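You operate a simulated robot arm through the tools that you are given. There is no shell and no other tool. Be economical: measure what you need, move in short steps, check, and stop when the job is done.

You run a simulated two-armed robot. Do the job below in one go: nothing can be reset, and whatever is moved stays where it is left.

## Task
Hold the orange tray on the top of the check bench steady with one hand and put the spring from the top of the weigh belt in it with the other.

The check looks at the end state, three seconds after you hand in, the way a careful person would. Anything else that was tipped, shoved, dropped, spilled or broken makes it a failure.

## Robot
Two 7-joint arms with two-finger parallel grippers on one trunk, on a base that drives. Base frame: it is fixed to the floor where the robot stands at the start and does not move with it; the origin is under the middle of the robot, x ahead of it, y to its left, z up. Lengths are in mm, angles in rad, forces in N, time in s.
The left shoulder is at the start at [50, 165, 1130], the right one opposite. Places, roughly: orange tray [-2000, 1000, 750]. Payload 3.91 kg a hand.
Tool frame (each hand has its own): the origin (TCP) lies between the finger pads and is the grasp point; the fingertips stand 30 mm ahead of it; z points along the fingers, y is the line along which they close. Largest opening 110 mm; finger width 20, thickness 10; the body of the gripper, 48 by 112 mm, starts 55 mm behind the TCP.
Orientation is that of the tool frame in the base frame, as a unit quaternion [x, y, z, w]. With the fingers straight down and closing along the base's y, the tool's x points along the base's -x, its y along +y and its z along -z.

## Interface
- The arms move only by the tool jog_arm. It takes "left_moves", "right_moves" or both (then of equal length, played together; a hand with none holds still); each is a list of rows, each a list of 3 entries, a list of its own where there are three numbers: the shift along the base's x, y, z in units of 25 mm (1.0 is 25 mm), then the turn, a rotation vector about the base's x, y, z in units of 5 degrees (1.0 is 5 degrees), then the finger opening in cm, from 0 to 11. In form: [[[tx, ty, tz], [rx, ry, rz], gripper], ...]. A call has 1 to 12 rows; each row shifts and turns the commanded pose from where the row before left it. A call with a number of a shift or a turn outside -1 to 1 is refused whole. Rows are played at 5 a second. More than 50 mm and 0.15 rad between two rows, or a gripper value outside its range, and nothing of the call is played. Where a pose cannot be reached the arm comes as near as it can. A force on the tool above 40 N (or 10 N above the force at the start of the call, whichever is more), or a blocked arm, ends the call early, and 0.2 s more pass. Each finger travels about 45 mm/s and halts on what it meets, pressing with about 33 N; the grip force reading is that of the motor and also rises with nothing between the fingers. The clock runs only during rows and for 0.2 s after the last one: add rows that do not move to give the fingers time. It gives the time, the measured TCP pose, the force on the tool (base axes), the opening and the grip force at its end, in the units of the frame above (readings bear some noise), with the torque about the TCP (base axes, N m) and any sound that the robot's microphone picked up.
- Cameras (640 x 400 px; columns grow to the right, rows downward): "scene" is now at [108.9, 38.2, 1298.3]; the picture's right is [0.41, -0.91, 0.00], its down [-0.52, -0.23, -0.82] and it looks along [0.75, 0.34, -0.57] (base axes); focal length 278 px, centre (320, 200). "left" rides on the left gripper at [72, -17, -103] in its tool frame; the picture's right is [0.23, 0.97, 0.00], its down [-0.76, 0.18, -0.62] and it looks along [-0.61, 0.14, 0.78] (tool axes); focal length 222 px, centre (320, 200). "right" rides on the right gripper at [72, 17, -103] in its tool frame; the picture's right is [-0.23, 0.97, 0.00], its down [-0.76, -0.18, -0.62] and it looks along [-0.61, -0.14, 0.78] (tool axes); focal length 222 px, centre (320, 200). There is no depth. A picture from a camera that has moved, and an enlarged one, comes with that camera's place and axes in the base frame and with its lens.
- camera(camera): a new picture of that camera. No time passes.
- slide_trunk(by): slides the trunk up (or, below 0, down) by that many mm; the arms and the scene camera ride with it, the base frame stays. It gives what a move gives, with no picture.
- base_move(legs): drives the robot by 1 to 6 legs, each [ahead, left, turn to the left] in mm, mm and rad, along the robot's own axes; the way and the turn of a leg run together, so that a leg with both is an arc; at most 1500 mm and 3.142 rad a leg. The arms and the cameras ride along, it lands a little off, and it stops where it bumps. It gives what a move gives.
- turn_head(pan, tilt): turns the head with the scene camera to pan (to the left, within 1.396 rad either way) and tilt (down, from -0.506 to 1.204), counted from straight ahead of the robot. It gives what a move gives.
- zoom(camera, box): a new picture of the part [left, top, right, bottom] of that camera's present view, enlarged. No time passes.
- close_job(): hands the job in; it is judged then, once.

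Work in short steps. Places have to be worked out from the pictures, the camera data and where the tool is seen: move nearer, look again, correct. Check each grasp and each placing, and mend what went wrong. You have 120 turns and 100 pictures in all, those below and enlarged ones among them. Open the grippers and draw the arms clear of the work before you hand the job in, unless the task says otherwise; then end with one line.

The tools are called as name(argument=value, ...) on one line, values as JSON. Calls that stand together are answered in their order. jog_arm: Moves the arms, as the interface text tells. Its arguments: {"type":"object","properties":{"left_moves":{"type":"array"},"right_moves":{"type":"array"}},"required":[]} The other tools are called the same way: slide_trunk (by) slides the trunk up or down; base_move (legs) drives the base; turn_head (pan, tilt) turns the head that bears the scene camera; camera (camera) takes a picture; zoom (camera, box) takes an enlarged picture of a part of a camera's view; close_job () hands the job in.

At the start:

```text
time: 0.0
left_position: [400.0, 277.0, 1016.0]
left_tcp_rot: [0.0, 1.0, 0.0, 0.0]
left_contact_force: [0.3, -0.3, 0.7]
left_ft_torque: [0.03, 0.02, 0.02]
left_grip_width: 110.2
left_grasp_force: 0.0
right_position: [352.6, -10.0, 1072.1]
right_tcp_rot: [0.0, 1.0, 0.001, 0.0]
right_contact_force: [-0.5, 0.3, 0.2]
right_ft_torque: [0.0, 0.0, -0.01]
right_grip_width: 109.9
right_grasp_force: 0.0
trunk travel left (down, up): [-350.0, 153.0]
robot x, y, heading: [0.9, 1.4, 0.001]
head pan, tilt: [0.424, 0.606]
```

scene: 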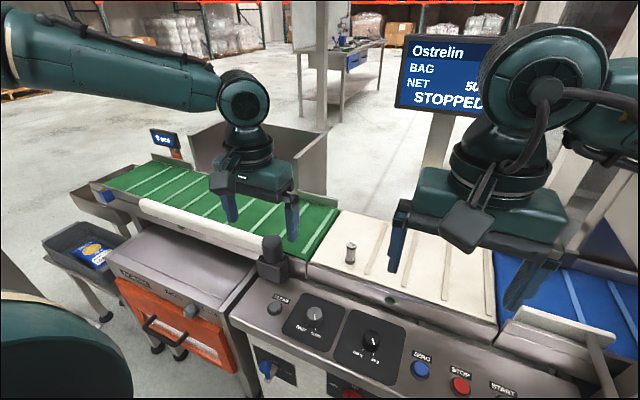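
right: 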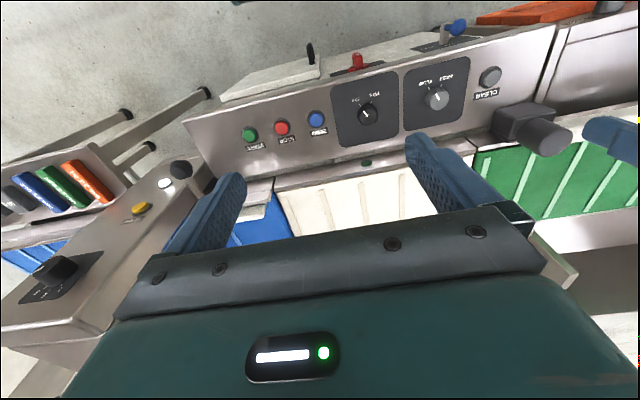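
left: 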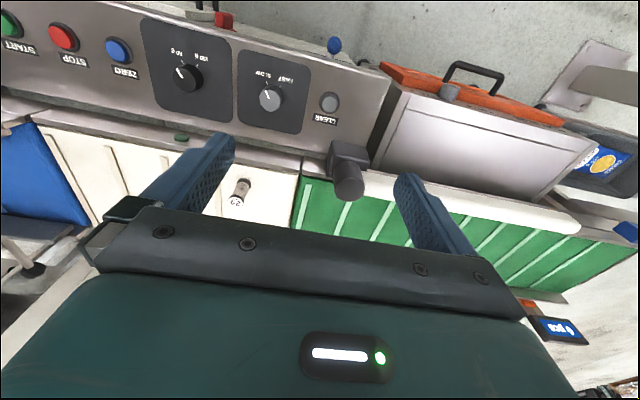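

I see a small cylinder on the white weigh belt at about [618, 175, 775]. I'll zoom in on it to identify it.

zoom(camera="scene", box=[290, 210, 410, 285])

zoom(camera="left", box=[190, 150, 310, 225])

```text
5.33 times, centred on (350, 248) of scene
camera zoom: at [108.9, 38.2, 1298.3], right [0.41, -0.91, 0.0], down [-0.52, -0.23, -0.82], along [0.75, 0.34, -0.57], focal length 1480 px, centre (160, -53)
```

zoom: 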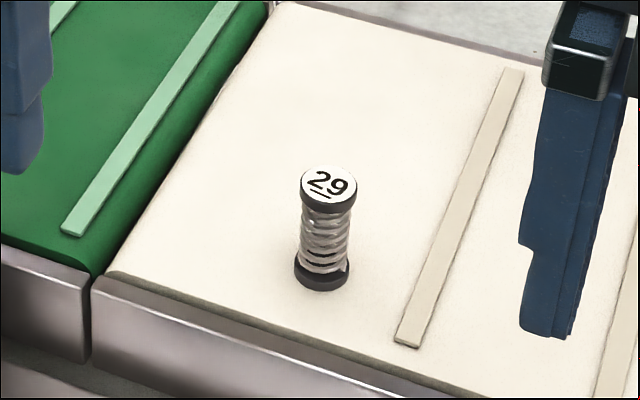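

```text
5.33 times, centred on (250, 188) of left
camera zoom: at [326.9, 260.0, 1119.8], right [-0.23, 0.97, 0.0], down [0.76, 0.18, 0.62], along [0.61, 0.14, -0.78], focal length 1185 px, centre (693, 267)
```

zoom: 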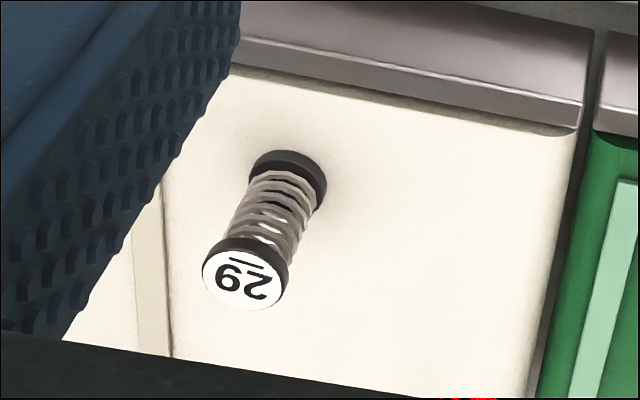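

The spring stands upright at about [593, 174], z 764–822, about 26 mm wide. The left hand can reach it, so I move the left hand above it.

jog_arm(left_moves=[[[0.965, -0.515, -0.48], [0, 0, 0], 8], [[0.965, -0.515, -0.48], [0, 0, 0], 7], [[0.965, -0.515, -0.48], [0, 0, 0], 7], [[0.965, -0.515, -0.48], [0, 0, 0], 7], [[0.965, -0.515, -0.48], [0, 0, 0], 7], [[0.965, -0.515, -0.48], [0, 0, 0], 7], [[0.965, -0.515, -0.48], [0, 0, 0], 7], [[0.965, -0.515, -0.48], [0, 0, 0], 7], [[0, 0, 0], [0, 0, 0], 7]])

camera(camera="left")

camera(camera="scene")

```text
time: 2.0
left_position: [531.0, 216.2, 945.8]
left_tcp_rot: [0.0, 1.0, 0.0, 0.001]
left_contact_force: [-0.2, -0.4, 0.4]
left_ft_torque: [-0.01, 0.01, 0.01]
left_grip_width: 69.8
left_grasp_force: 0.1
left hand out of reach, approached as far as the arm can: row 6, 7, 8
right_position: [352.9, -11.9, 1070.6]
right_tcp_rot: [0.0, 1.0, 0.0, 0.001]
right_contact_force: [0.3, -0.3, 0.3]
right_ft_torque: [0.02, 0.0, 0.02]
right_grip_width: 110.0
right_grasp_force: 0.1
trunk travel left (down, up): [-350.0, 153.0]
robot x, y, heading: [3.0, 0.8, -0.006]
head pan, tilt: [0.424, 0.606]
```

```text
94 pictures are left
camera left: at [458.6, 198.8, 1050.4], right [-0.23, 0.97, 0.0], down [0.76, 0.18, 0.62], along [0.61, 0.14, -0.78], focal length 222 px, centre (320, 200)
```

left: 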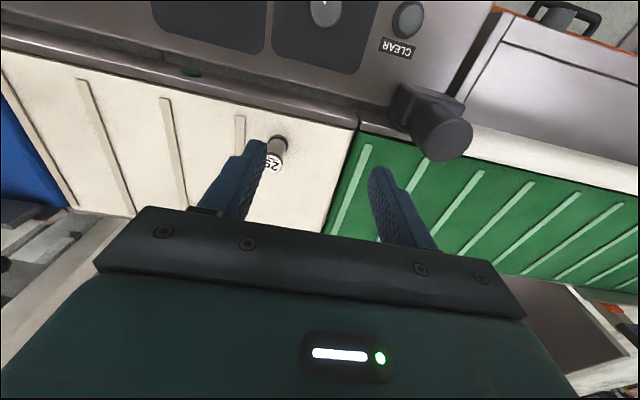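

```text
93 pictures are left
camera scene: at [108.9, 38.1, 1298.3], right [0.41, -0.91, 0.0], down [-0.52, -0.23, -0.82], along [0.75, 0.34, -0.57], focal length 278 px, centre (320, 200)
```

scene: 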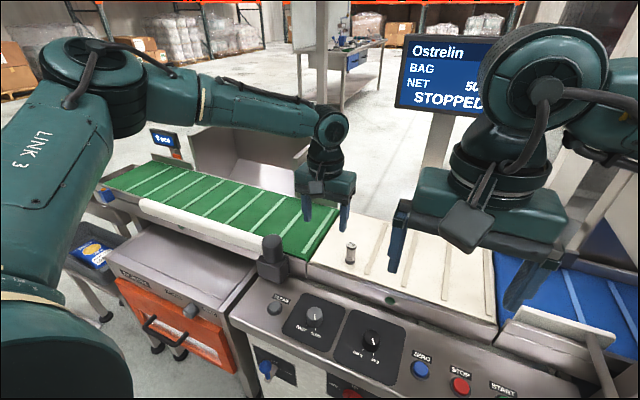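

The hand clips out of reach at this height. I lower the trunk 80 mm to gain reach.

slide_trunk(by=-80)

```text
time: 3.2
left_position: [531.3, 216.1, 864.7]
left_tcp_rot: [0.001, 1.0, 0.0, 0.001]
left_contact_force: [0.5, 0.4, -0.7]
left_ft_torque: [-0.02, -0.01, 0.03]
left_grip_width: 70.0
left_grasp_force: 0.1
right_position: [352.3, -10.7, 992.0]
right_tcp_rot: [0.002, 1.0, 0.0, 0.0]
right_contact_force: [-0.1, 0.1, -0.5]
right_ft_torque: [0.02, -0.02, -0.03]
right_grip_width: 110.3
right_grasp_force: 0.1
trunk travel left (down, up): [-270.0, 233.0]
robot x, y, heading: [-0.0, -1.1, -0.003]
head pan, tilt: [0.424, 0.606]
```

Now I shift horizontally to above the spring, keeping the fingertips above its top.

jog_arm(left_moves=[[[0, 0, 0.8], [0, 0, 0], 7], [[0.6, -0.42, 0], [0, 0, 0], 7], [[0.6, -0.42, 0], [0, 0, 0], 7], [[0.6, -0.42, 0], [0, 0, 0], 7], [[0.6, -0.42, 0], [0, 0, 0], 7], [[0, 0, 0], [0, 0, 0], 7]])

camera(camera="left")

zoom(camera="scene", box=[240, 150, 400, 250])

```text
time: 4.6
left_position: [538.8, 211.5, 895.7]
left_tcp_rot: [0.0, 1.0, -0.001, 0.001]
left_contact_force: [-1.4, 0.0, 1.0]
left_ft_torque: [0.01, -0.03, 0.0]
left_grip_width: 70.3
left_grasp_force: 0.0
left hand out of reach, approached as far as the arm can: row 2, 3, 4, 5
right_position: [351.4, -11.6, 991.0]
right_tcp_rot: [0.0, 1.0, 0.0, 0.0]
right_contact_force: [0.0, -0.4, -0.3]
right_ft_torque: [0.02, 0.0, 0.03]
right_grip_width: 110.0
right_grasp_force: 0.1
trunk travel left (down, up): [-270.0, 233.0]
robot x, y, heading: [-2.6, -0.1, -0.003]
head pan, tilt: [0.424, 0.606]
```

```text
92 pictures are left
camera left: at [465.3, 195.0, 999.3], right [-0.23, 0.97, 0.0], down [0.76, 0.18, 0.62], along [0.61, 0.14, -0.78], focal length 222 px, centre (320, 200)
```

left: 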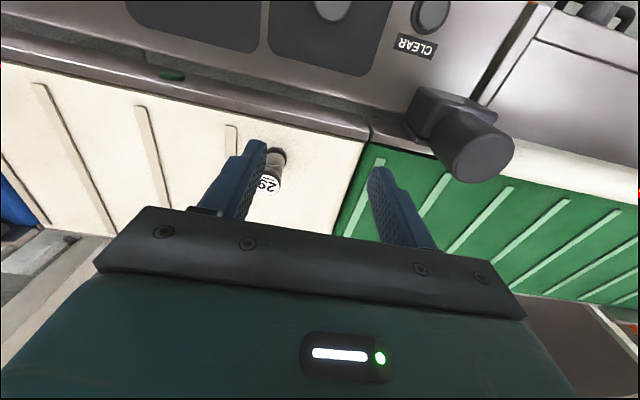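

```text
4.00 times, centred on (320, 200) of scene
camera zoom: at [108.9, 38.1, 1218.3], right [0.41, -0.91, 0.0], down [-0.52, -0.23, -0.82], along [0.75, 0.34, -0.57], focal length 1110 px, centre (320, 200)
```

zoom: 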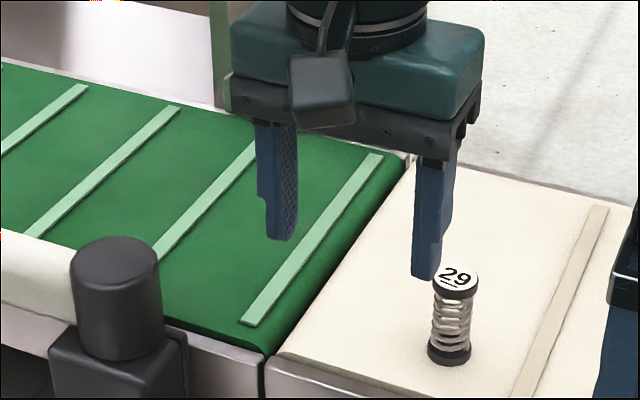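

Reach shrinks when the hand is high relative to the shoulder, so lowering was the wrong direction. I raise the trunk by 190 mm so the hand works lower relative to it.

slide_trunk(by=190)

jog_arm(left_moves=[[[0, 0, -1], [0, 0, 0], 7], [[0, 0, -1], [0, 0, 0], 7], [[0, 0, -1], [0, 0, 0], 7], [[0, 0, -1], [0, 0, 0], 7], [[0, 0, -1], [0, 0, 0], 7], [[0, 0, -1], [0, 0, 0], 7], [[0, 0, -1], [0, 0, 0], 7], [[0, 0, 0], [0, 0, 0], 7]])

```text
time: 6.7
left_position: [537.3, 212.5, 1083.8]
left_tcp_rot: [0.001, 1.0, -0.001, 0.001]
left_contact_force: [0.2, 0.0, 0.6]
left_ft_torque: [0.0, 0.0, -0.01]
left_grip_width: 69.6
left_grasp_force: 0.0
right_position: [352.2, -9.9, 1181.4]
right_tcp_rot: [0.001, 1.0, 0.0, 0.0]
right_contact_force: [0.4, 0.7, 0.3]
right_ft_torque: [-0.02, 0.01, 0.02]
right_grip_width: 110.0
right_grasp_force: 0.1
trunk travel left (down, up): [-460.0, 43.0]
robot x, y, heading: [-0.6, 1.3, -0.004]
head pan, tilt: [0.424, 0.606]
```

```text
time: 8.4
left_position: [485.0, 251.6, 949.4]
left_tcp_rot: [0.0, 1.0, -0.001, 0.001]
left_contact_force: [0.1, 0.6, -0.2]
left_ft_torque: [0.03, -0.01, 0.01]
left_grip_width: 70.1
left_grasp_force: 0.1
left hand out of reach, approached as far as the arm can: row 1, 2, 3, 4, 5, 6, 7
right_position: [352.2, -11.1, 1181.8]
right_tcp_rot: [0.001, 1.0, 0.001, 0.0]
right_contact_force: [0.1, -0.6, 0.0]
right_ft_torque: [0.03, -0.02, -0.01]
right_grip_width: 109.9
right_grasp_force: 0.0
trunk travel left (down, up): [-460.0, 43.0]
robot x, y, heading: [1.1, 1.4, -0.002]
head pan, tilt: [0.424, 0.606]
```

The readings fit a simple reach sphere of about 500 mm around the shoulder, so the base must come about 100 mm closer. I look down to check the clearance ahead of it.

turn_head(pan=0.3, tilt=1.2)

camera(camera="scene")

```text
time: 9.4
left_position: [486.0, 250.6, 948.4]
left_tcp_rot: [0.001, 1.0, 0.0, 0.002]
left_contact_force: [-0.1, -0.6, 0.4]
left_ft_torque: [-0.02, -0.04, 0.03]
left_grip_width: 70.2
left_grasp_force: 0.2
right_position: [352.9, -10.3, 1181.1]
right_tcp_rot: [0.0, 1.0, -0.001, 0.001]
right_contact_force: [-0.2, 0.0, 0.6]
right_ft_torque: [-0.05, 0.02, -0.04]
right_grip_width: 110.2
right_grasp_force: 0.1
trunk travel left (down, up): [-460.0, 43.0]
robot x, y, heading: [-0.2, -0.3, -0.002]
head pan, tilt: [0.3, 1.201]
```

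```text
90 pictures are left
camera scene: at [82.0, 18.4, 1364.2], right [0.3, -0.96, 0.0], down [-0.89, -0.28, -0.36], along [0.35, 0.11, -0.93], focal length 278 px, centre (320, 200)
```

scene: 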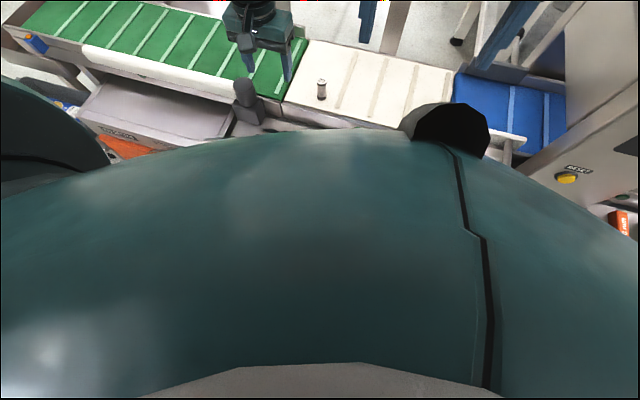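

The body hides the view. I probe how reach depends on direction: trunk back to the start height, then a straight +x move with y kept at about 250.

slide_trunk(by=-110)

jog_arm(left_moves=[[[0.2, 0, 1], [0, 0, 0], 7], [[1, 0, 0], [0, 0, 0], 7], [[1, 0, 0], [0, 0, 0], 7], [[1, 0, 0], [0, 0, 0], 7], [[1, 0, 0], [0, 0, 0], 7], [[0, 0, 0], [0, 0, 0], 7]])

```text
time: 10.9
left_position: [485.4, 250.5, 839.6]
left_tcp_rot: [0.0, 1.0, -0.001, 0.002]
left_contact_force: [0.7, -0.1, 0.0]
left_ft_torque: [-0.02, 0.0, 0.01]
left_grip_width: 70.2
left_grasp_force: 0.0
right_position: [352.5, -10.1, 1071.6]
right_tcp_rot: [-0.001, 1.0, 0.0, 0.0]
right_contact_force: [0.1, 0.4, -0.3]
right_ft_torque: [0.01, 0.02, 0.01]
right_grip_width: 109.9
right_grasp_force: 0.1
trunk travel left (down, up): [-350.0, 153.0]
robot x, y, heading: [-0.5, -1.6, 0.009]
head pan, tilt: [0.3, 1.201]
```

```text
time: 12.3
left_position: [543.7, 275.2, 893.9]
left_tcp_rot: [0.001, 1.0, 0.0, 0.002]
left_contact_force: [0.0, 0.5, 0.2]
left_ft_torque: [-0.03, -0.03, 0.02]
left_grip_width: 70.2
left_grasp_force: 0.1
left hand out of reach, approached as far as the arm can: row 2, 3, 4, 5
right_position: [352.5, -10.6, 1071.9]
right_tcp_rot: [0.001, 1.0, 0.0, 0.0]
right_contact_force: [0.5, 0.4, 0.0]
right_ft_torque: [0.01, -0.02, -0.02]
right_grip_width: 110.1
right_grasp_force: 0.0
trunk travel left (down, up): [-350.0, 153.0]
robot x, y, heading: [2.3, -0.3, 0.004]
head pan, tilt: [0.3, 1.201]
```

Reach improves toward larger y, which suggests a joint limit tied to wrist yaw. I test yawing the hand while moving toward the spring, staying above it.

jog_arm(left_moves=[[[-1, -0.5, 0], [0, 0, -1], 7], [[0, -0.5, 0], [0, 0, -1], 7], [[0, -0.5, 0], [0, 0, -1], 7], [[0, -0.5, 0], [0, 0, -1], 7], [[0.5, -0.5, 0], [0, 0, -1], 7], [[0.5, -0.5, 0], [0, 0, -1], 7], [[0.5, -0.5, 0], [0, 0, 0], 7], [[0.5, -0.5, 0], [0, 0, 0], 7], [[0.5, 0, 0], [0, 0, 0], 7], [[0.5, 0, 0], [0, 0, 0], 7], [[0, 0, 0], [0, 0, 0], 7]])

```text
time: 14.7
left_position: [530.6, 227.0, 923.5]
left_tcp_rot: [0.26, 0.966, -0.002, 0.002]
left_contact_force: [-0.3, 0.0, -0.6]
left_ft_torque: [0.05, 0.01, 0.01]
left_grip_width: 69.9
left_grasp_force: 0.0
left hand out of reach, approached as far as the arm can: row 4, 5, 6, 7, 8, 9, 10
right_position: [352.5, -11.5, 1071.5]
right_tcp_rot: [0.001, 1.0, 0.0, 0.001]
right_contact_force: [0.0, 0.1, -0.1]
right_ft_torque: [-0.03, -0.02, -0.01]
right_grip_width: 110.0
right_grasp_force: 0.1
trunk travel left (down, up): [-350.0, 153.0]
robot x, y, heading: [-2.1, 2.0, -0.004]
head pan, tilt: [0.3, 1.201]
```

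Yaw makes no difference, so I undo it. I then pitch the fingers forward by 30°, which lets the wrist stay further back.

jog_arm(left_moves=[[[-0.5, 0, 0], [0, 0, 1], 7], [[-0.5, 0, 0], [0, 0, 1], 7], [[-0.5, 0, 0], [0, 0, 1], 7], [[0, 0, 0], [0, 0, 1], 7], [[0, 0, 0], [0, 0, 1], 7], [[0, 0, 0], [0, 0, 1], 7], [[0, 0, 0], [0, -1, 0], 7], [[0, 0, 0], [0, -1, 0], 7], [[0, 0, 0], [0, -1, 0], 7], [[0, 0, 0], [0, -1, 0], 7], [[0, 0, 0], [0, -1, 0], 7], [[0, 0, 0], [0, -1, 0], 7]])

jog_arm(left_moves=[[[1, -0.7, 0], [0, 0, 0], 7], [[1, -0.7, 0], [0, 0, 0], 7], [[0.8, -0.7, 0], [0, 0, 0], 7], [[0, 0, 0], [0, 0, 0], 7]])

```text
time: 17.3
left_position: [491.3, 227.3, 923.3]
left_tcp_rot: [0.001, 0.965, -0.001, 0.261]
left_contact_force: [0.2, -0.5, -0.1]
left_ft_torque: [-0.02, 0.03, 0.0]
left_grip_width: 70.0
left_grasp_force: 0.1
right_position: [351.9, -10.3, 1071.8]
right_tcp_rot: [0.0, 1.0, 0.0, 0.001]
right_contact_force: [0.1, 0.5, -0.4]
right_ft_torque: [-0.03, 0.02, -0.02]
right_grip_width: 109.8
right_grasp_force: 0.0
trunk travel left (down, up): [-350.0, 153.0]
robot x, y, heading: [0.1, 1.5, 0.002]
head pan, tilt: [0.3, 1.201]
```

```text
time: 18.3
left_position: [562.1, 175.1, 924.7]
left_tcp_rot: [0.001, 0.966, -0.001, 0.26]
left_contact_force: [-0.4, -0.2, -0.4]
left_ft_torque: [0.02, 0.03, 0.02]
left_grip_width: 70.2
left_grasp_force: 0.1
right_position: [352.0, -11.7, 1071.4]
right_tcp_rot: [0.0, 1.0, 0.0, 0.0]
right_contact_force: [-0.5, -0.6, 0.0]
right_ft_torque: [0.01, 0.02, 0.0]
right_grip_width: 110.3
right_grasp_force: 0.2
trunk travel left (down, up): [-350.0, 153.0]
robot x, y, heading: [-1.2, 2.5, -0.0]
head pan, tilt: [0.3, 1.201]
```

Pitching works. I check alignment with the left and scene cameras before descending.

camera(camera="left")

zoom(camera="scene", box=[240, 0, 400, 100])

```text
89 pictures are left
camera left: at [446.3, 158.2, 979.0], right [-0.2, 0.97, -0.12], down [0.35, 0.18, 0.92], along [0.92, 0.14, -0.37], focal length 222 px, centre (320, 200)
```

left: 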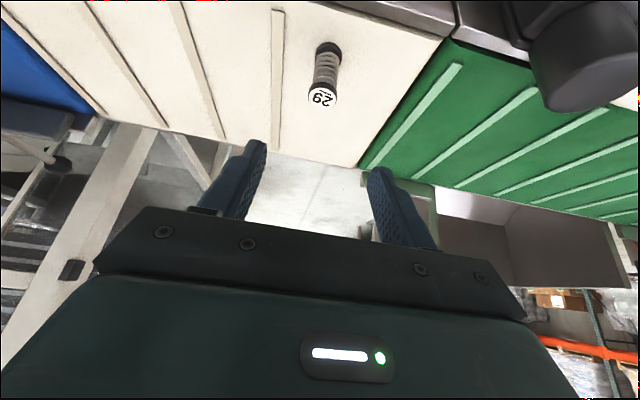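

```text
4.00 times, centred on (320, 50) of scene
camera zoom: at [81.8, 18.3, 1254.2], right [0.3, -0.96, 0.0], down [-0.89, -0.28, -0.36], along [0.35, 0.11, -0.93], focal length 1110 px, centre (320, 800)
```

zoom: 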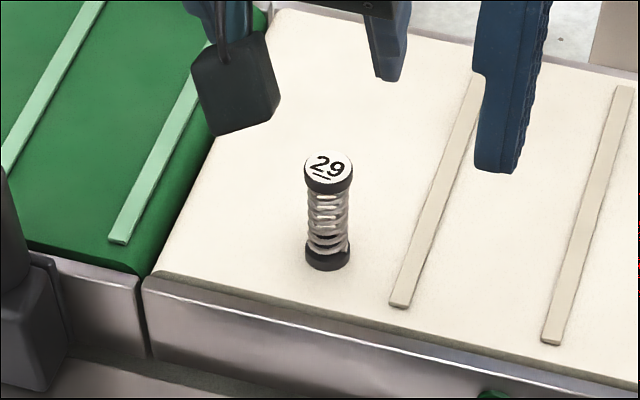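

The spring is confirmed at about (595, 173), with its top near z 820. I descend with the tilted hand.

jog_arm(left_moves=[[[0.27, -0.02, -0.94], [0, 0, 0], 7], [[0.27, -0.02, -0.94], [0, 0, 0], 7], [[0.27, -0.02, -0.94], [0, 0, 0], 7], [[0.27, -0.02, -0.94], [0, 0, 0], 7], [[0.27, -0.02, -0.9], [0, 0, 0], 7], [[0, 0, 0], [0, 0, 0], 7]])

camera(camera="left")

zoom(camera="scene", box=[240, 0, 400, 100])

```text
time: 19.7
left_position: [550.0, 224.2, 858.1]
left_tcp_rot: [0.0, 0.966, 0.0, 0.259]
left_contact_force: [-0.7, -0.2, 0.5]
left_ft_torque: [0.02, -0.02, 0.01]
left_grip_width: 70.1
left_grasp_force: 0.0
left hand out of reach, approached as far as the arm can: row 1, 2, 3, 4, 5
right_position: [351.4, -10.5, 1071.3]
right_tcp_rot: [0.0, 1.0, 0.0, 0.0]
right_contact_force: [-1.5, -0.4, 0.1]
right_ft_torque: [0.02, -0.03, 0.0]
right_grip_width: 109.9
right_grasp_force: 0.1
trunk travel left (down, up): [-350.0, 153.0]
robot x, y, heading: [1.0, -2.0, -0.006]
head pan, tilt: [0.3, 1.201]
```

```text
87 pictures are left
camera left: at [434.7, 207.2, 913.0], right [-0.2, 0.97, -0.12], down [0.35, 0.18, 0.92], along [0.92, 0.14, -0.37], focal length 222 px, centre (320, 200)
```

left: 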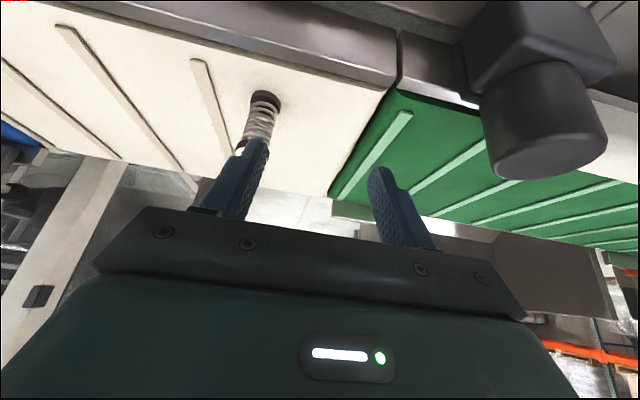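

```text
4.00 times, centred on (320, 50) of scene
camera zoom: at [81.9, 18.3, 1254.2], right [0.3, -0.96, 0.0], down [-0.89, -0.28, -0.36], along [0.35, 0.11, -0.93], focal length 1110 px, centre (320, 800)
```

zoom: 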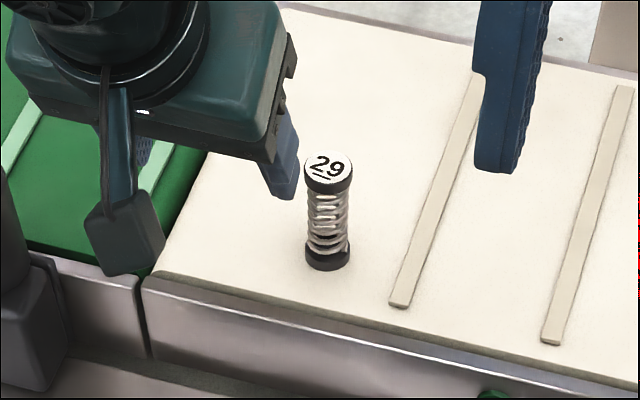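

The arm clipped sideways and one finger is close to the spring. I back up and away, then use a lower trunk with more pitch.

jog_arm(left_moves=[[[-0.6, 0.2, 0.8], [0, 0, 0], 7], [[-0.6, 0, 0.9], [0, 0, 0], 7], [[-0.6, 0, 0.9], [0, 0, 0], 7], [[-0.4, 0, 0.9], [0, -1, 0], 7], [[0, 0, 0.9], [0, -1, 0], 7], [[0, 0, 0.9], [0, -1, 0], 7], [[0, 0, 0], [0, 0, 0], 7]])

slide_trunk(by=-130)

```text
time: 21.3
left_position: [495.6, 229.1, 990.9]
left_tcp_rot: [0.0, 0.923, -0.001, 0.385]
left_contact_force: [-0.4, 0.7, -0.2]
left_ft_torque: [0.0, -0.02, -0.01]
left_grip_width: 70.0
left_grasp_force: 0.1
right_position: [351.5, -10.6, 1070.7]
right_tcp_rot: [0.001, 1.0, -0.001, 0.0]
right_contact_force: [-0.1, 0.1, 0.0]
right_ft_torque: [0.0, -0.01, 0.0]
right_grip_width: 110.0
right_grasp_force: 0.0
trunk travel left (down, up): [-350.0, 153.0]
robot x, y, heading: [1.4, 1.3, 0.0]
head pan, tilt: [0.3, 1.201]
```

```text
time: 22.9
left_position: [494.6, 228.6, 861.1]
left_tcp_rot: [0.001, 0.923, -0.002, 0.384]
left_contact_force: [-0.3, 0.2, 0.5]
left_ft_torque: [-0.01, -0.03, 0.0]
left_grip_width: 70.2
left_grasp_force: 0.0
right_position: [352.3, -10.4, 940.5]
right_tcp_rot: [0.0, 1.0, 0.0, 0.002]
right_contact_force: [-0.1, 0.2, 0.7]
right_ft_torque: [0.02, 0.02, 0.06]
right_grip_width: 109.9
right_grasp_force: 0.0
trunk travel left (down, up): [-220.0, 283.0]
robot x, y, heading: [1.1, 1.2, 0.004]
head pan, tilt: [0.3, 1.201]
```

I now align y with the spring, still short of it in x.

jog_arm(left_moves=[[[0, -0.75, 0], [0, 0, 0], 7], [[0, -0.75, 0], [0, 0, 0], 7], [[0, -0.72, 0], [0, 0, 0], 7], [[0.5, 0, 0], [0, 0, 0], 7], [[0, 0, 0], [0, 0, 0], 7]])

camera(camera="left")

camera(camera="scene")

```text
time: 24.1
left_position: [506.8, 174.1, 861.3]
left_tcp_rot: [0.0, 0.923, -0.001, 0.384]
left_contact_force: [-0.4, 0.1, -0.1]
left_ft_torque: [-0.01, -0.01, 0.02]
left_grip_width: 69.8
left_grasp_force: 0.0
right_position: [351.2, -10.1, 940.8]
right_tcp_rot: [0.001, 1.0, 0.0, -0.001]
right_contact_force: [-0.4, 0.1, -0.4]
right_ft_torque: [0.03, -0.02, 0.03]
right_grip_width: 109.9
right_grasp_force: 0.1
trunk travel left (down, up): [-220.0, 283.0]
robot x, y, heading: [-0.3, 1.3, 0.004]
head pan, tilt: [0.3, 1.201]
```

```text
85 pictures are left
camera left: at [382.7, 157.3, 883.9], right [-0.16, 0.97, -0.16], down [0.1, 0.18, 0.98], along [0.98, 0.14, -0.12], focal length 222 px, centre (320, 200)
```

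left: 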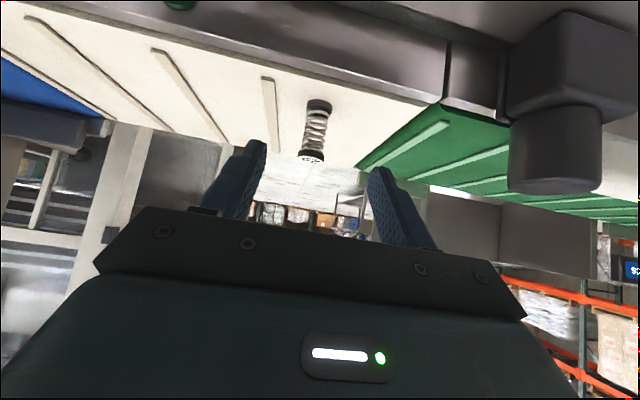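

```text
84 pictures are left
camera scene: at [81.9, 18.4, 1124.2], right [0.3, -0.96, 0.0], down [-0.89, -0.28, -0.36], along [0.35, 0.11, -0.93], focal length 278 px, centre (320, 200)
```

scene: 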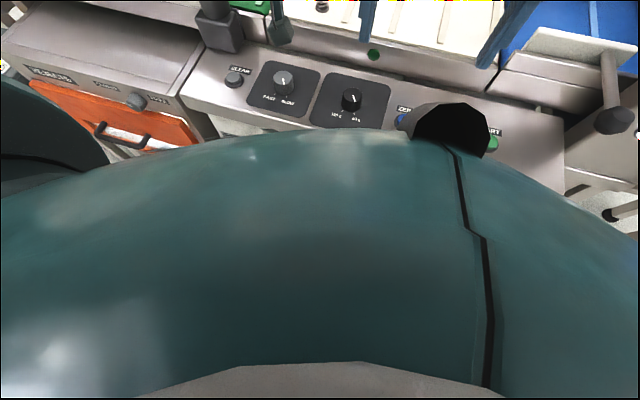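

The spring is centred between the fingers. I move half the distance, forward and down, and check for clipping.

jog_arm(left_moves=[[[0.8, 0, -0.5], [0, 0, 0], 7], [[0.8, 0, -0.5], [0, 0, 0], 7], [[0, 0, 0], [0, 0, 0], 7]])

```text
time: 24.9
left_position: [546.9, 174.3, 835.0]
left_tcp_rot: [0.001, 0.923, -0.001, 0.384]
left_contact_force: [-0.1, -0.7, -0.5]
left_ft_torque: [0.03, 0.02, -0.01]
left_grip_width: 70.0
left_grasp_force: 0.1
right_position: [352.9, -10.3, 941.4]
right_tcp_rot: [0.0, 1.0, 0.001, 0.0]
right_contact_force: [0.8, -0.2, 0.0]
right_ft_torque: [-0.05, -0.02, -0.02]
right_grip_width: 110.3
right_grasp_force: 0.0
trunk travel left (down, up): [-220.0, 283.0]
robot x, y, heading: [2.7, 1.1, 0.003]
head pan, tilt: [0.3, 1.201]
```

No clipping so far, so I continue in one small step.

jog_arm(left_moves=[[[0.6, 0, -0.5], [0, 0, 0], 7], [[0, 0, 0], [0, 0, 0], 7]])

```text
time: 25.4
left_position: [562.9, 174.0, 822.9]
left_tcp_rot: [0.0, 0.923, 0.0, 0.385]
left_contact_force: [0.0, 0.5, 0.0]
left_ft_torque: [-0.03, -0.05, -0.04]
left_grip_width: 70.0
left_grasp_force: 0.1
right_position: [351.8, -11.4, 941.4]
right_tcp_rot: [0.0, 1.0, 0.0, 0.0]
right_contact_force: [0.0, 0.0, -0.1]
right_ft_torque: [-0.02, 0.01, 0.0]
right_grip_width: 109.9
right_grasp_force: 0.1
trunk travel left (down, up): [-220.0, 283.0]
robot x, y, heading: [1.5, -0.0, -0.003]
head pan, tilt: [0.3, 1.201]
```

jog_arm(left_moves=[[[0.64, 0, -0.3], [0, 0, 0], 7], [[0.6, 0, -0.3], [0, 0, 0], 7], [[0, 0, 0], [0, 0, 0], 7]])

camera(camera="left")

```text
time: 26.2
left_position: [589.7, 177.7, 810.5]
left_tcp_rot: [0.0, 0.924, -0.001, 0.383]
left_contact_force: [-0.7, 0.0, 0.8]
left_ft_torque: [-0.05, 0.03, -0.03]
left_grip_width: 69.9
left_grasp_force: 0.0
left hand out of reach, approached as far as the arm can: row 2
right_position: [352.9, -10.8, 941.6]
right_tcp_rot: [0.001, 1.0, 0.0, 0.0]
right_contact_force: [0.0, 0.1, 0.3]
right_ft_torque: [0.02, -0.02, -0.02]
right_grip_width: 110.2
right_grasp_force: 0.1
trunk travel left (down, up): [-220.0, 283.0]
robot x, y, heading: [-0.2, 1.4, -0.001]
head pan, tilt: [0.3, 1.201]
```

```text
83 pictures are left
camera left: at [465.4, 160.5, 833.1], right [-0.16, 0.97, -0.16], down [0.1, 0.18, 0.98], along [0.98, 0.14, -0.12], focal length 222 px, centre (320, 200)
```

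left: 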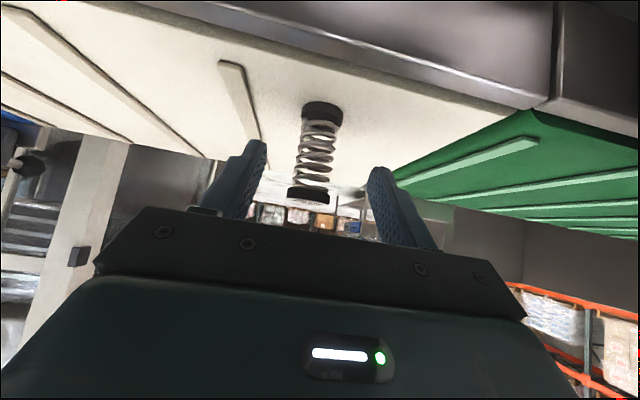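

I'm at the reach limit but nearly on it: TCP y is 177.7 against the spring's 173. I nudge y to centre before closing.

jog_arm(left_moves=[[[-0.1, -0.2, 0.1], [0, 0, 0], 7], [[0, 0, 0], [0, 0, 0], 7]])

zoom(camera="left", box=[200, 80, 440, 230])

```text
time: 26.9
left_position: [588.6, 172.6, 812.9]
left_tcp_rot: [0.001, 0.924, -0.001, 0.383]
left_contact_force: [-0.5, 0.4, 0.0]
left_ft_torque: [0.0, 0.01, -0.02]
left_grip_width: 69.9
left_grasp_force: 0.0
right_position: [353.4, -11.1, 942.1]
right_tcp_rot: [0.001, 1.0, 0.0, -0.001]
right_contact_force: [0.2, 0.6, -0.1]
right_ft_torque: [0.01, 0.01, -0.01]
right_grip_width: 109.7
right_grasp_force: 0.0
trunk travel left (down, up): [-220.0, 283.0]
robot x, y, heading: [1.7, 0.8, 0.004]
head pan, tilt: [0.3, 1.201]
```

```text
2.67 times, centred on (320, 155) of left
camera zoom: at [462.5, 156.0, 836.4], right [-0.16, 0.97, -0.16], down [0.1, 0.18, 0.98], along [0.98, 0.14, -0.12], focal length 592 px, centre (320, 320)
```

zoom: 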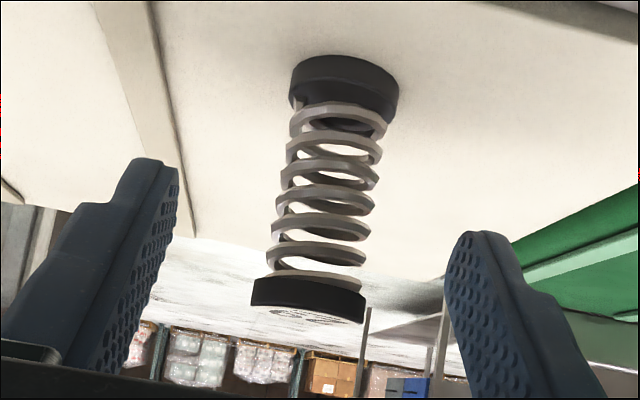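

Well centred now. I close slowly on the top cap.

jog_arm(left_moves=[[[0, -0.04, 0], [0, 0, 0], 6], [[0, 0, 0], [0, 0, 0], 5], [[0, 0, 0], [0, 0, 0], 4], [[0, 0, 0], [0, 0, 0], 3.5], [[0, 0, 0], [0, 0, 0], 3], [[0, 0, 0], [0, 0, 0], 2.7], [[0, 0, 0], [0, 0, 0], 2.4], [[0, 0, 0], [0, 0, 0], 2.1], [[0, 0, 0], [0, 0, 0], 1.8], [[0, 0, 0], [0, 0, 0], 1.8]])

zoom(camera="left", box=[200, 80, 440, 230])

```text
time: 29.1
left_position: [586.3, 173.1, 813.5]
left_tcp_rot: [0.001, 0.923, -0.001, 0.384]
left_contact_force: [-0.7, -0.2, 0.5]
left_ft_torque: [0.02, 0.04, -0.01]
left_grip_width: 25.4
left_grasp_force: 33.3
right_position: [353.5, -11.0, 941.2]
right_tcp_rot: [0.001, 1.0, 0.0, -0.001]
right_contact_force: [-0.1, 1.6, -0.3]
right_ft_torque: [0.01, 0.01, 0.03]
right_grip_width: 110.0
right_grasp_force: 0.0
trunk travel left (down, up): [-220.0, 283.0]
robot x, y, heading: [-2.5, 1.2, 0.001]
head pan, tilt: [0.3, 1.201]
```

```text
2.67 times, centred on (320, 155) of left
camera zoom: at [462.1, 155.5, 836.9], right [-0.16, 0.97, -0.16], down [0.1, 0.18, 0.98], along [0.98, 0.14, -0.12], focal length 592 px, centre (320, 320)
```

zoom: 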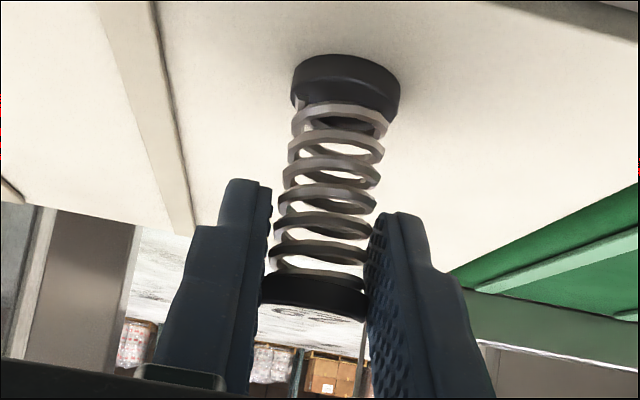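

The grip holds on the cap at 25.4 mm. I lift straight up and check.

jog_arm(left_moves=[[[0, 0, 0.4], [0, 0, 0], 1.8], [[0, 0, 0.6], [0, 0, 0], 1.8], [[-0.2, 0, 0.8], [0, 0, 0], 1.8], [[-0.3, 0, 0.8], [0, 0, 0], 1.8], [[-0.5, 0, 0.8], [0, 0, 0], 1.8], [[-0.5, 0.2, 0.8], [0, 0, 0], 1.8], [[-0.5, 0.2, 0.8], [0, 0, 0], 1.8], [[0, 0, 0], [0, 0, 0], 1.8]])

camera(camera="left")

```text
time: 30.9
left_position: [537.0, 180.7, 938.9]
left_tcp_rot: [0.0, 0.923, -0.001, 0.384]
left_contact_force: [-0.5, 1.3, -0.1]
left_ft_torque: [0.01, 0.04, -0.01]
left_grip_width: 25.4
left_grasp_force: 33.0
right_position: [351.9, -10.9, 941.2]
right_tcp_rot: [0.001, 1.0, 0.0, 0.0]
right_contact_force: [-0.1, 0.3, -0.9]
right_ft_torque: [0.01, -0.03, 0.0]
right_grip_width: 110.0
right_grasp_force: 0.1
trunk travel left (down, up): [-220.0, 283.0]
robot x, y, heading: [-0.4, 3.4, -0.005]
head pan, tilt: [0.3, 1.201]
```

```text
80 pictures are left
camera left: at [412.9, 164.3, 961.0], right [-0.16, 0.97, -0.16], down [0.1, 0.18, 0.98], along [0.98, 0.14, -0.12], focal length 222 px, centre (320, 200)
```

left: 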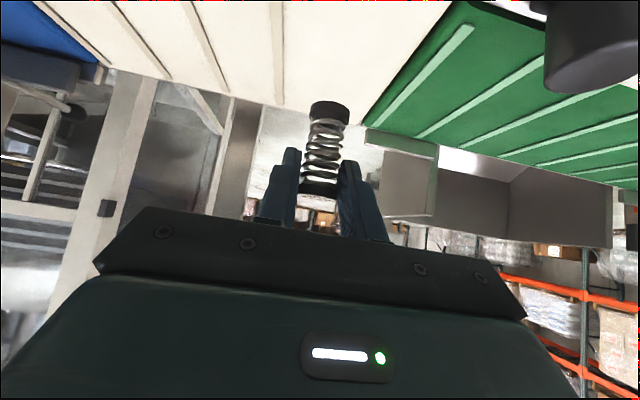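

The spring is held. I raise the trunk, retract the left arm and bring the hand back to vertical, and look around behind for the bench.

slide_trunk(by=130)

jog_arm(left_moves=[[[-0.8, 0.3, 0], [0, 1, 0], 1.8], [[-0.8, 0.3, 0], [0, 1, 0], 1.8], [[-0.8, 0.3, 0], [0, 1, 0], 1.8], [[-0.8, 0.3, 0], [0, 1, 0], 1.8], [[-0.8, 0.3, 0], [0, 1, 0], 1.8], [[-0.8, 0.3, 0], [0, 1, 0], 1.8], [[-0.8, 0.3, 0], [0, 1, 0], 1.8], [[0, 0.3, 0], [0, 1, 0], 1.8], [[0, 0.3, 0], [0, 1, 0], 1.8], [[0, 0, 0], [0, 0, 0], 1.8]])

turn_head(pan=1.39, tilt=0.3)

camera(camera="scene")

```text
time: 32.4
left_position: [537.9, 180.5, 1068.5]
left_tcp_rot: [0.0, 0.923, 0.0, 0.384]
left_contact_force: [0.5, 0.2, 0.2]
left_ft_torque: [-0.03, -0.01, 0.01]
left_grip_width: 25.3
left_grasp_force: 33.0
right_position: [352.7, -11.1, 1071.5]
right_tcp_rot: [0.001, 1.0, 0.0, 0.0]
right_contact_force: [-0.8, -0.3, -0.5]
right_ft_torque: [0.01, -0.01, 0.0]
right_grip_width: 110.0
right_grasp_force: 0.2
trunk travel left (down, up): [-350.0, 153.0]
robot x, y, heading: [2.1, 0.4, -0.0]
head pan, tilt: [0.3, 1.201]
```

```text
time: 34.6
left_position: [397.8, 247.9, 1068.3]
left_tcp_rot: [0.0, 1.0, -0.001, 0.001]
left_contact_force: [-0.2, 0.1, 0.2]
left_ft_torque: [0.04, 0.0, -0.01]
left_grip_width: 25.9
left_grasp_force: 33.0
right_position: [351.7, -10.4, 1072.0]
right_tcp_rot: [0.002, 1.0, 0.0, -0.001]
right_contact_force: [-0.3, -0.7, 0.2]
right_ft_torque: [-0.02, -0.03, 0.01]
right_grip_width: 110.0
right_grasp_force: 0.1
trunk travel left (down, up): [-350.0, 153.0]
robot x, y, heading: [-0.6, -2.7, -0.002]
head pan, tilt: [0.3, 1.201]
```

```text
time: 36.0
left_position: [399.7, 246.0, 1067.2]
left_tcp_rot: [0.0, 1.0, -0.001, 0.0]
left_contact_force: [-0.1, 0.4, -0.5]
left_ft_torque: [0.01, -0.02, 0.02]
left_grip_width: 25.3
left_grasp_force: 32.8
right_position: [352.7, -12.0, 1070.4]
right_tcp_rot: [0.001, 1.0, 0.0, 0.0]
right_contact_force: [0.2, -0.9, 1.2]
right_ft_torque: [-0.01, 0.0, 0.0]
right_grip_width: 110.1
right_grasp_force: 0.0
trunk travel left (down, up): [-350.0, 153.0]
robot x, y, heading: [-1.6, 3.5, -0.002]
head pan, tilt: [1.389, 0.3]
```

```text
79 pictures are left
camera scene: at [45.5, 93.7, 1326.2], right [0.98, -0.18, 0.0], down [-0.05, -0.29, -0.96], along [0.17, 0.94, -0.3], focal length 278 px, centre (320, 200)
```

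scene: 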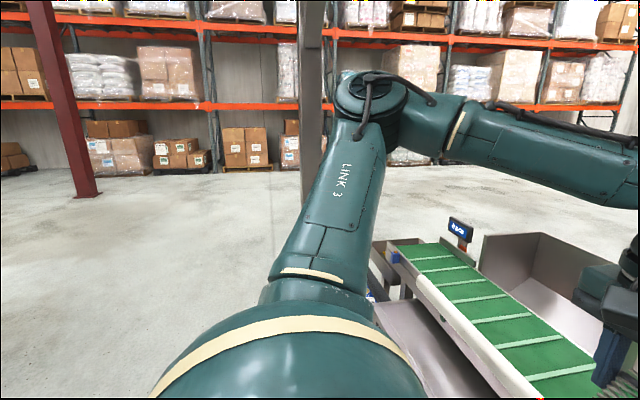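

Left is open floor. I check the right side before backing away.

turn_head(pan=-1.39, tilt=0.4)

camera(camera="scene")

```text
time: 38.4
left_position: [397.7, 247.7, 1068.4]
left_tcp_rot: [0.001, 1.0, -0.001, 0.001]
left_contact_force: [-1.0, 0.6, -0.4]
left_ft_torque: [-0.01, -0.04, 0.01]
left_grip_width: 25.0
left_grasp_force: 33.2
right_position: [353.2, -10.0, 1072.2]
right_tcp_rot: [0.001, 1.0, 0.0, 0.0]
right_contact_force: [0.9, 0.5, -1.0]
right_ft_torque: [0.02, 0.02, 0.0]
right_grip_width: 109.9
right_grasp_force: 0.1
trunk travel left (down, up): [-350.0, 153.0]
robot x, y, heading: [-1.9, 1.8, 0.001]
head pan, tilt: [-1.389, 0.4]
```

```text
78 pictures are left
camera scene: at [45.3, -89.3, 1317.0], right [-0.98, -0.18, 0.0], down [-0.07, 0.38, -0.92], along [0.17, -0.91, -0.39], focal length 278 px, centre (320, 200)
```

scene: 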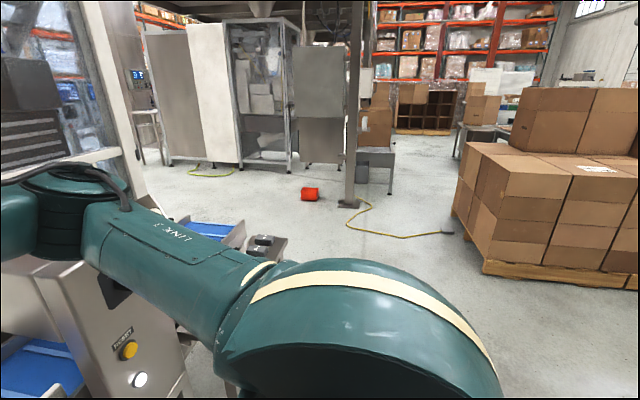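

The cabinet is close on the right, so I back straight away 350 mm first. Then I turn left 90° in place and look left of the new heading toward the bench.

base_move(legs=[[-350, 0, 0], [0, 0, 1.57]])

turn_head(pan=0.9, tilt=0.4)

camera(camera="scene")

```text
time: 44.5
left_position: [-602.3, 396.8, 1069.1]
left_tcp_rot: [0.71, -0.705, 0.001, -0.001]
left_contact_force: [0.1, -0.3, -0.6]
left_ft_torque: [-0.03, 0.01, 0.01]
left_grip_width: 25.1
left_grasp_force: 32.5
right_position: [-343.8, 352.2, 1071.6]
right_tcp_rot: [0.709, -0.705, 0.0, -0.001]
right_contact_force: [0.4, 0.7, -0.1]
right_ft_torque: [-0.03, -0.02, -0.03]
right_grip_width: 110.2
right_grasp_force: 0.1
trunk travel left (down, up): [-350.0, 153.0]
robot x, y, heading: [-352.8, 1.5, 1.573]
head pan, tilt: [-1.389, 0.4]
```

```text
time: 46.7
left_position: [-601.2, 395.8, 1067.9]
left_tcp_rot: [0.709, -0.705, 0.0, -0.001]
left_contact_force: [-0.1, 0.2, -0.5]
left_ft_torque: [0.02, -0.01, 0.0]
left_grip_width: 25.2
left_grasp_force: 33.2
right_position: [-343.5, 351.9, 1071.3]
right_tcp_rot: [0.709, -0.706, 0.001, -0.001]
right_contact_force: [-0.7, -0.4, 0.3]
right_ft_torque: [-0.03, 0.02, 0.0]
right_grip_width: 109.8
right_grasp_force: 0.0
trunk travel left (down, up): [-350.0, 153.0]
robot x, y, heading: [-353.9, -0.2, 1.578]
head pan, tilt: [0.901, 0.4]
```

```text
77 pictures are left
camera scene: at [-425.9, 88.3, 1317.0], right [0.62, 0.79, 0.0], down [0.31, -0.24, -0.92], along [-0.72, 0.57, -0.39], focal length 278 px, centre (320, 200)
```

scene: 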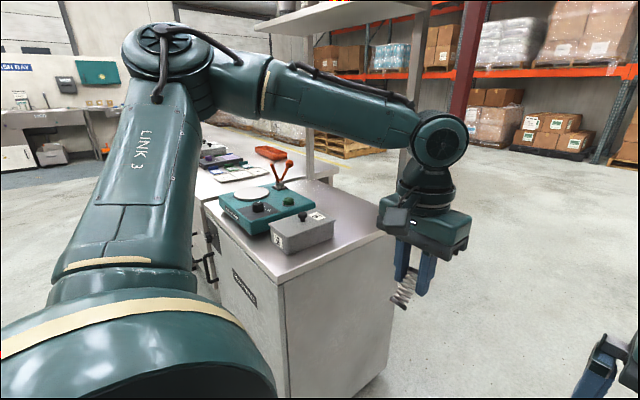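

A bench is visible, with an orange tray likely at (270, 152). I zoom in.

zoom(camera="scene", box=[160, 120, 400, 270])

```text
2.67 times, centred on (280, 195) of scene
camera zoom: at [-425.9, 88.3, 1317.0], right [0.62, 0.79, 0.0], down [0.31, -0.24, -0.92], along [-0.72, 0.57, -0.39], focal length 740 px, centre (427, 213)
```

zoom: 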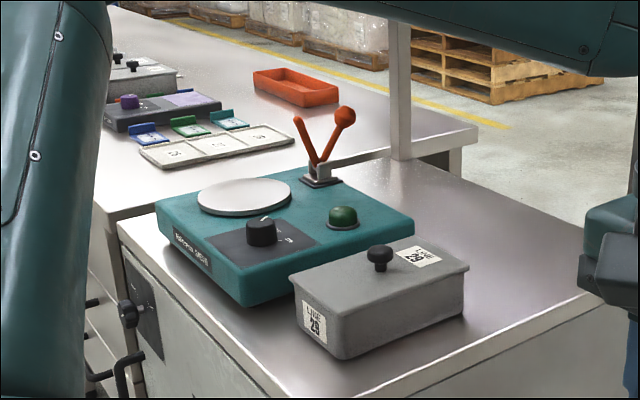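

The tray sits on the bench beyond the cabinet, nearer its back (+y) edge. I drive forward (+y) past the bench to view it from the back side.

base_move(legs=[[1500, 0, 0]])

camera(camera="scene")

turn_head(pan=1.3, tilt=0.4)

camera(camera="scene")

```text
time: 54.1
left_position: [-611.7, 1902.6, 1069.3]
left_tcp_rot: [0.71, -0.704, -0.001, -0.001]
left_contact_force: [-0.2, -0.6, -1.0]
left_ft_torque: [0.0, 0.01, -0.02]
left_grip_width: 25.2
left_grasp_force: 33.0
right_position: [-353.6, 1858.8, 1070.7]
right_tcp_rot: [0.709, -0.705, -0.001, 0.0]
right_contact_force: [0.1, 0.6, 0.7]
right_ft_torque: [-0.02, 0.02, 0.02]
right_grip_width: 110.0
right_grasp_force: 0.0
trunk travel left (down, up): [-350.0, 153.0]
robot x, y, heading: [-363.0, 1506.7, 1.577]
head pan, tilt: [0.901, 0.4]
```

```text
75 pictures are left
camera scene: at [-435.3, 1594.4, 1317.0], right [0.62, 0.79, 0.0], down [0.31, -0.24, -0.92], along [-0.73, 0.57, -0.39], focal length 278 px, centre (320, 200)
```

scene: 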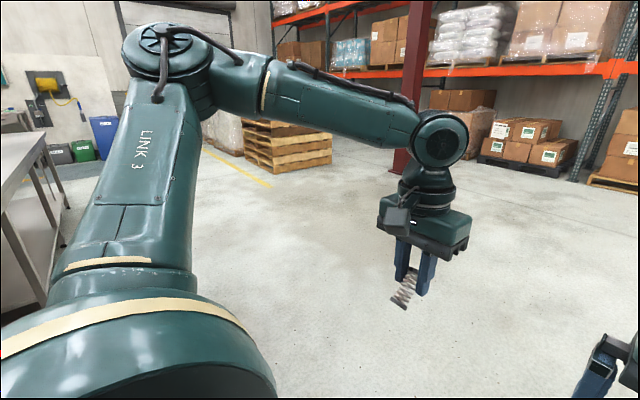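

```text
time: 55.0
left_position: [-611.5, 1901.8, 1068.7]
left_tcp_rot: [0.71, -0.704, 0.0, -0.001]
left_contact_force: [0.4, -0.4, -1.4]
left_ft_torque: [0.02, -0.02, -0.01]
left_grip_width: 25.5
left_grasp_force: 32.5
right_position: [-352.0, 1858.9, 1071.7]
right_tcp_rot: [0.709, -0.705, 0.0, 0.0]
right_contact_force: [1.2, -0.5, 0.4]
right_ft_torque: [-0.02, 0.0, 0.01]
right_grip_width: 109.7
right_grasp_force: 0.0
trunk travel left (down, up): [-350.0, 153.0]
robot x, y, heading: [-362.5, 1507.7, 1.58]
head pan, tilt: [1.3, 0.4]
```

```text
74 pictures are left
camera scene: at [-451.7, 1561.4, 1317.0], right [0.26, 0.97, 0.0], down [0.38, -0.1, -0.92], along [-0.89, 0.24, -0.39], focal length 278 px, centre (320, 200)
```

scene: 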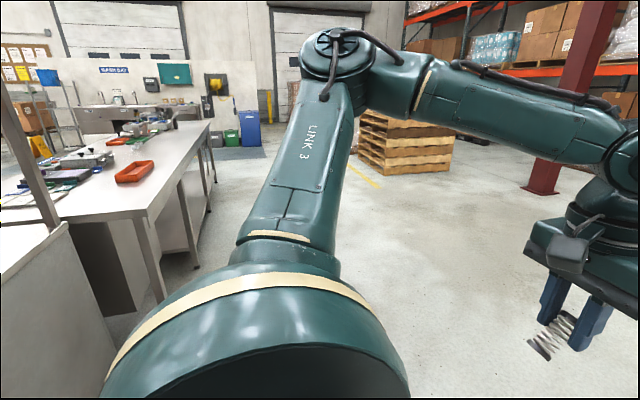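

Triangulating the two views puts the tray at about (-2079, 973), z about 880. I zoom in to check for a second orange item.

zoom(camera="scene", box=[0, 80, 240, 230])

```text
2.67 times, centred on (120, 155) of scene
camera zoom: at [-451.7, 1561.4, 1317.0], right [0.26, 0.97, 0.0], down [0.38, -0.1, -0.92], along [-0.89, 0.24, -0.39], focal length 740 px, centre (853, 320)
```

zoom: 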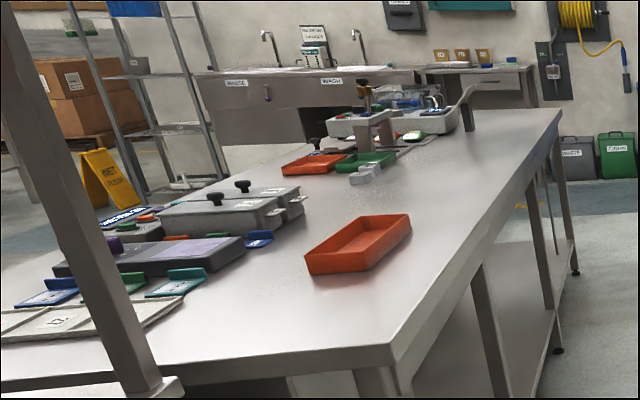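

There are two orange trays; the near one at (-2079, 973) matches the given place. I drive around the back side at a safe distance, then turn to face the bench.

base_move(legs=[[320, 0, 0], [0, 0, 1.56], [1450, 0, 0], [250, 0, 0], [0, 0, 1.57]])

turn_head(pan=0, tilt=0.6)

camera(camera="scene")

```text
time: 73.0
left_position: [-1812.4, 1420.1, 1068.4]
left_tcp_rot: [0.703, 0.711, -0.003, 0.001]
left_contact_force: [-0.9, -0.3, 0.1]
left_ft_torque: [-0.01, 0.0, 0.0]
left_grip_width: 25.3
left_grasp_force: 33.1
right_position: [-2071.2, 1461.9, 1072.4]
right_tcp_rot: [0.704, 0.711, 0.001, -0.001]
right_contact_force: [-0.4, 0.0, -0.1]
right_ft_torque: [0.01, -0.01, 0.05]
right_grip_width: 109.7
right_grasp_force: 0.2
trunk travel left (down, up): [-350.0, 153.0]
robot x, y, heading: [-2064.4, 1814.5, -1.562]
head pan, tilt: [1.3, 0.4]
```

```text
time: 74.5
left_position: [-1810.9, 1419.5, 1068.5]
left_tcp_rot: [0.704, 0.71, -0.001, -0.001]
left_contact_force: [-0.6, 0.0, -1.0]
left_ft_torque: [0.02, 0.02, 0.03]
left_grip_width: 25.2
left_grasp_force: 32.5
right_position: [-2071.0, 1460.6, 1071.1]
right_tcp_rot: [0.704, 0.711, 0.001, 0.0]
right_contact_force: [-0.2, -0.6, -0.6]
right_ft_torque: [-0.01, 0.01, 0.03]
right_grip_width: 110.4
right_grasp_force: 0.0
trunk travel left (down, up): [-350.0, 153.0]
robot x, y, heading: [-2059.0, 1816.1, -1.554]
head pan, tilt: [0.0, 0.6]
```

```text
72 pictures are left
camera scene: at [-2063.3, 1698.8, 1298.8], right [-1.0, -0.01, 0.0], down [-0.01, 0.56, -0.83], along [0.01, -0.83, -0.56], focal length 278 px, centre (320, 200)
```

scene: 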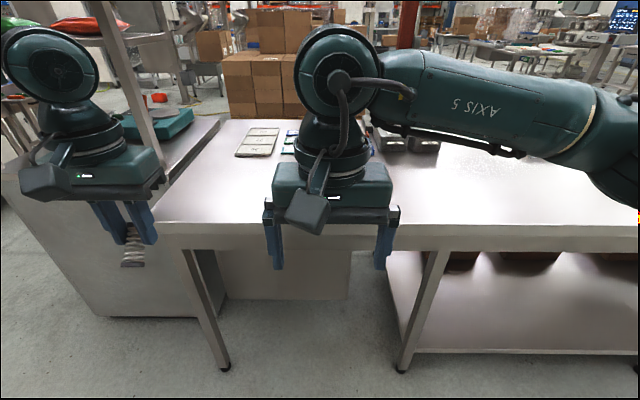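

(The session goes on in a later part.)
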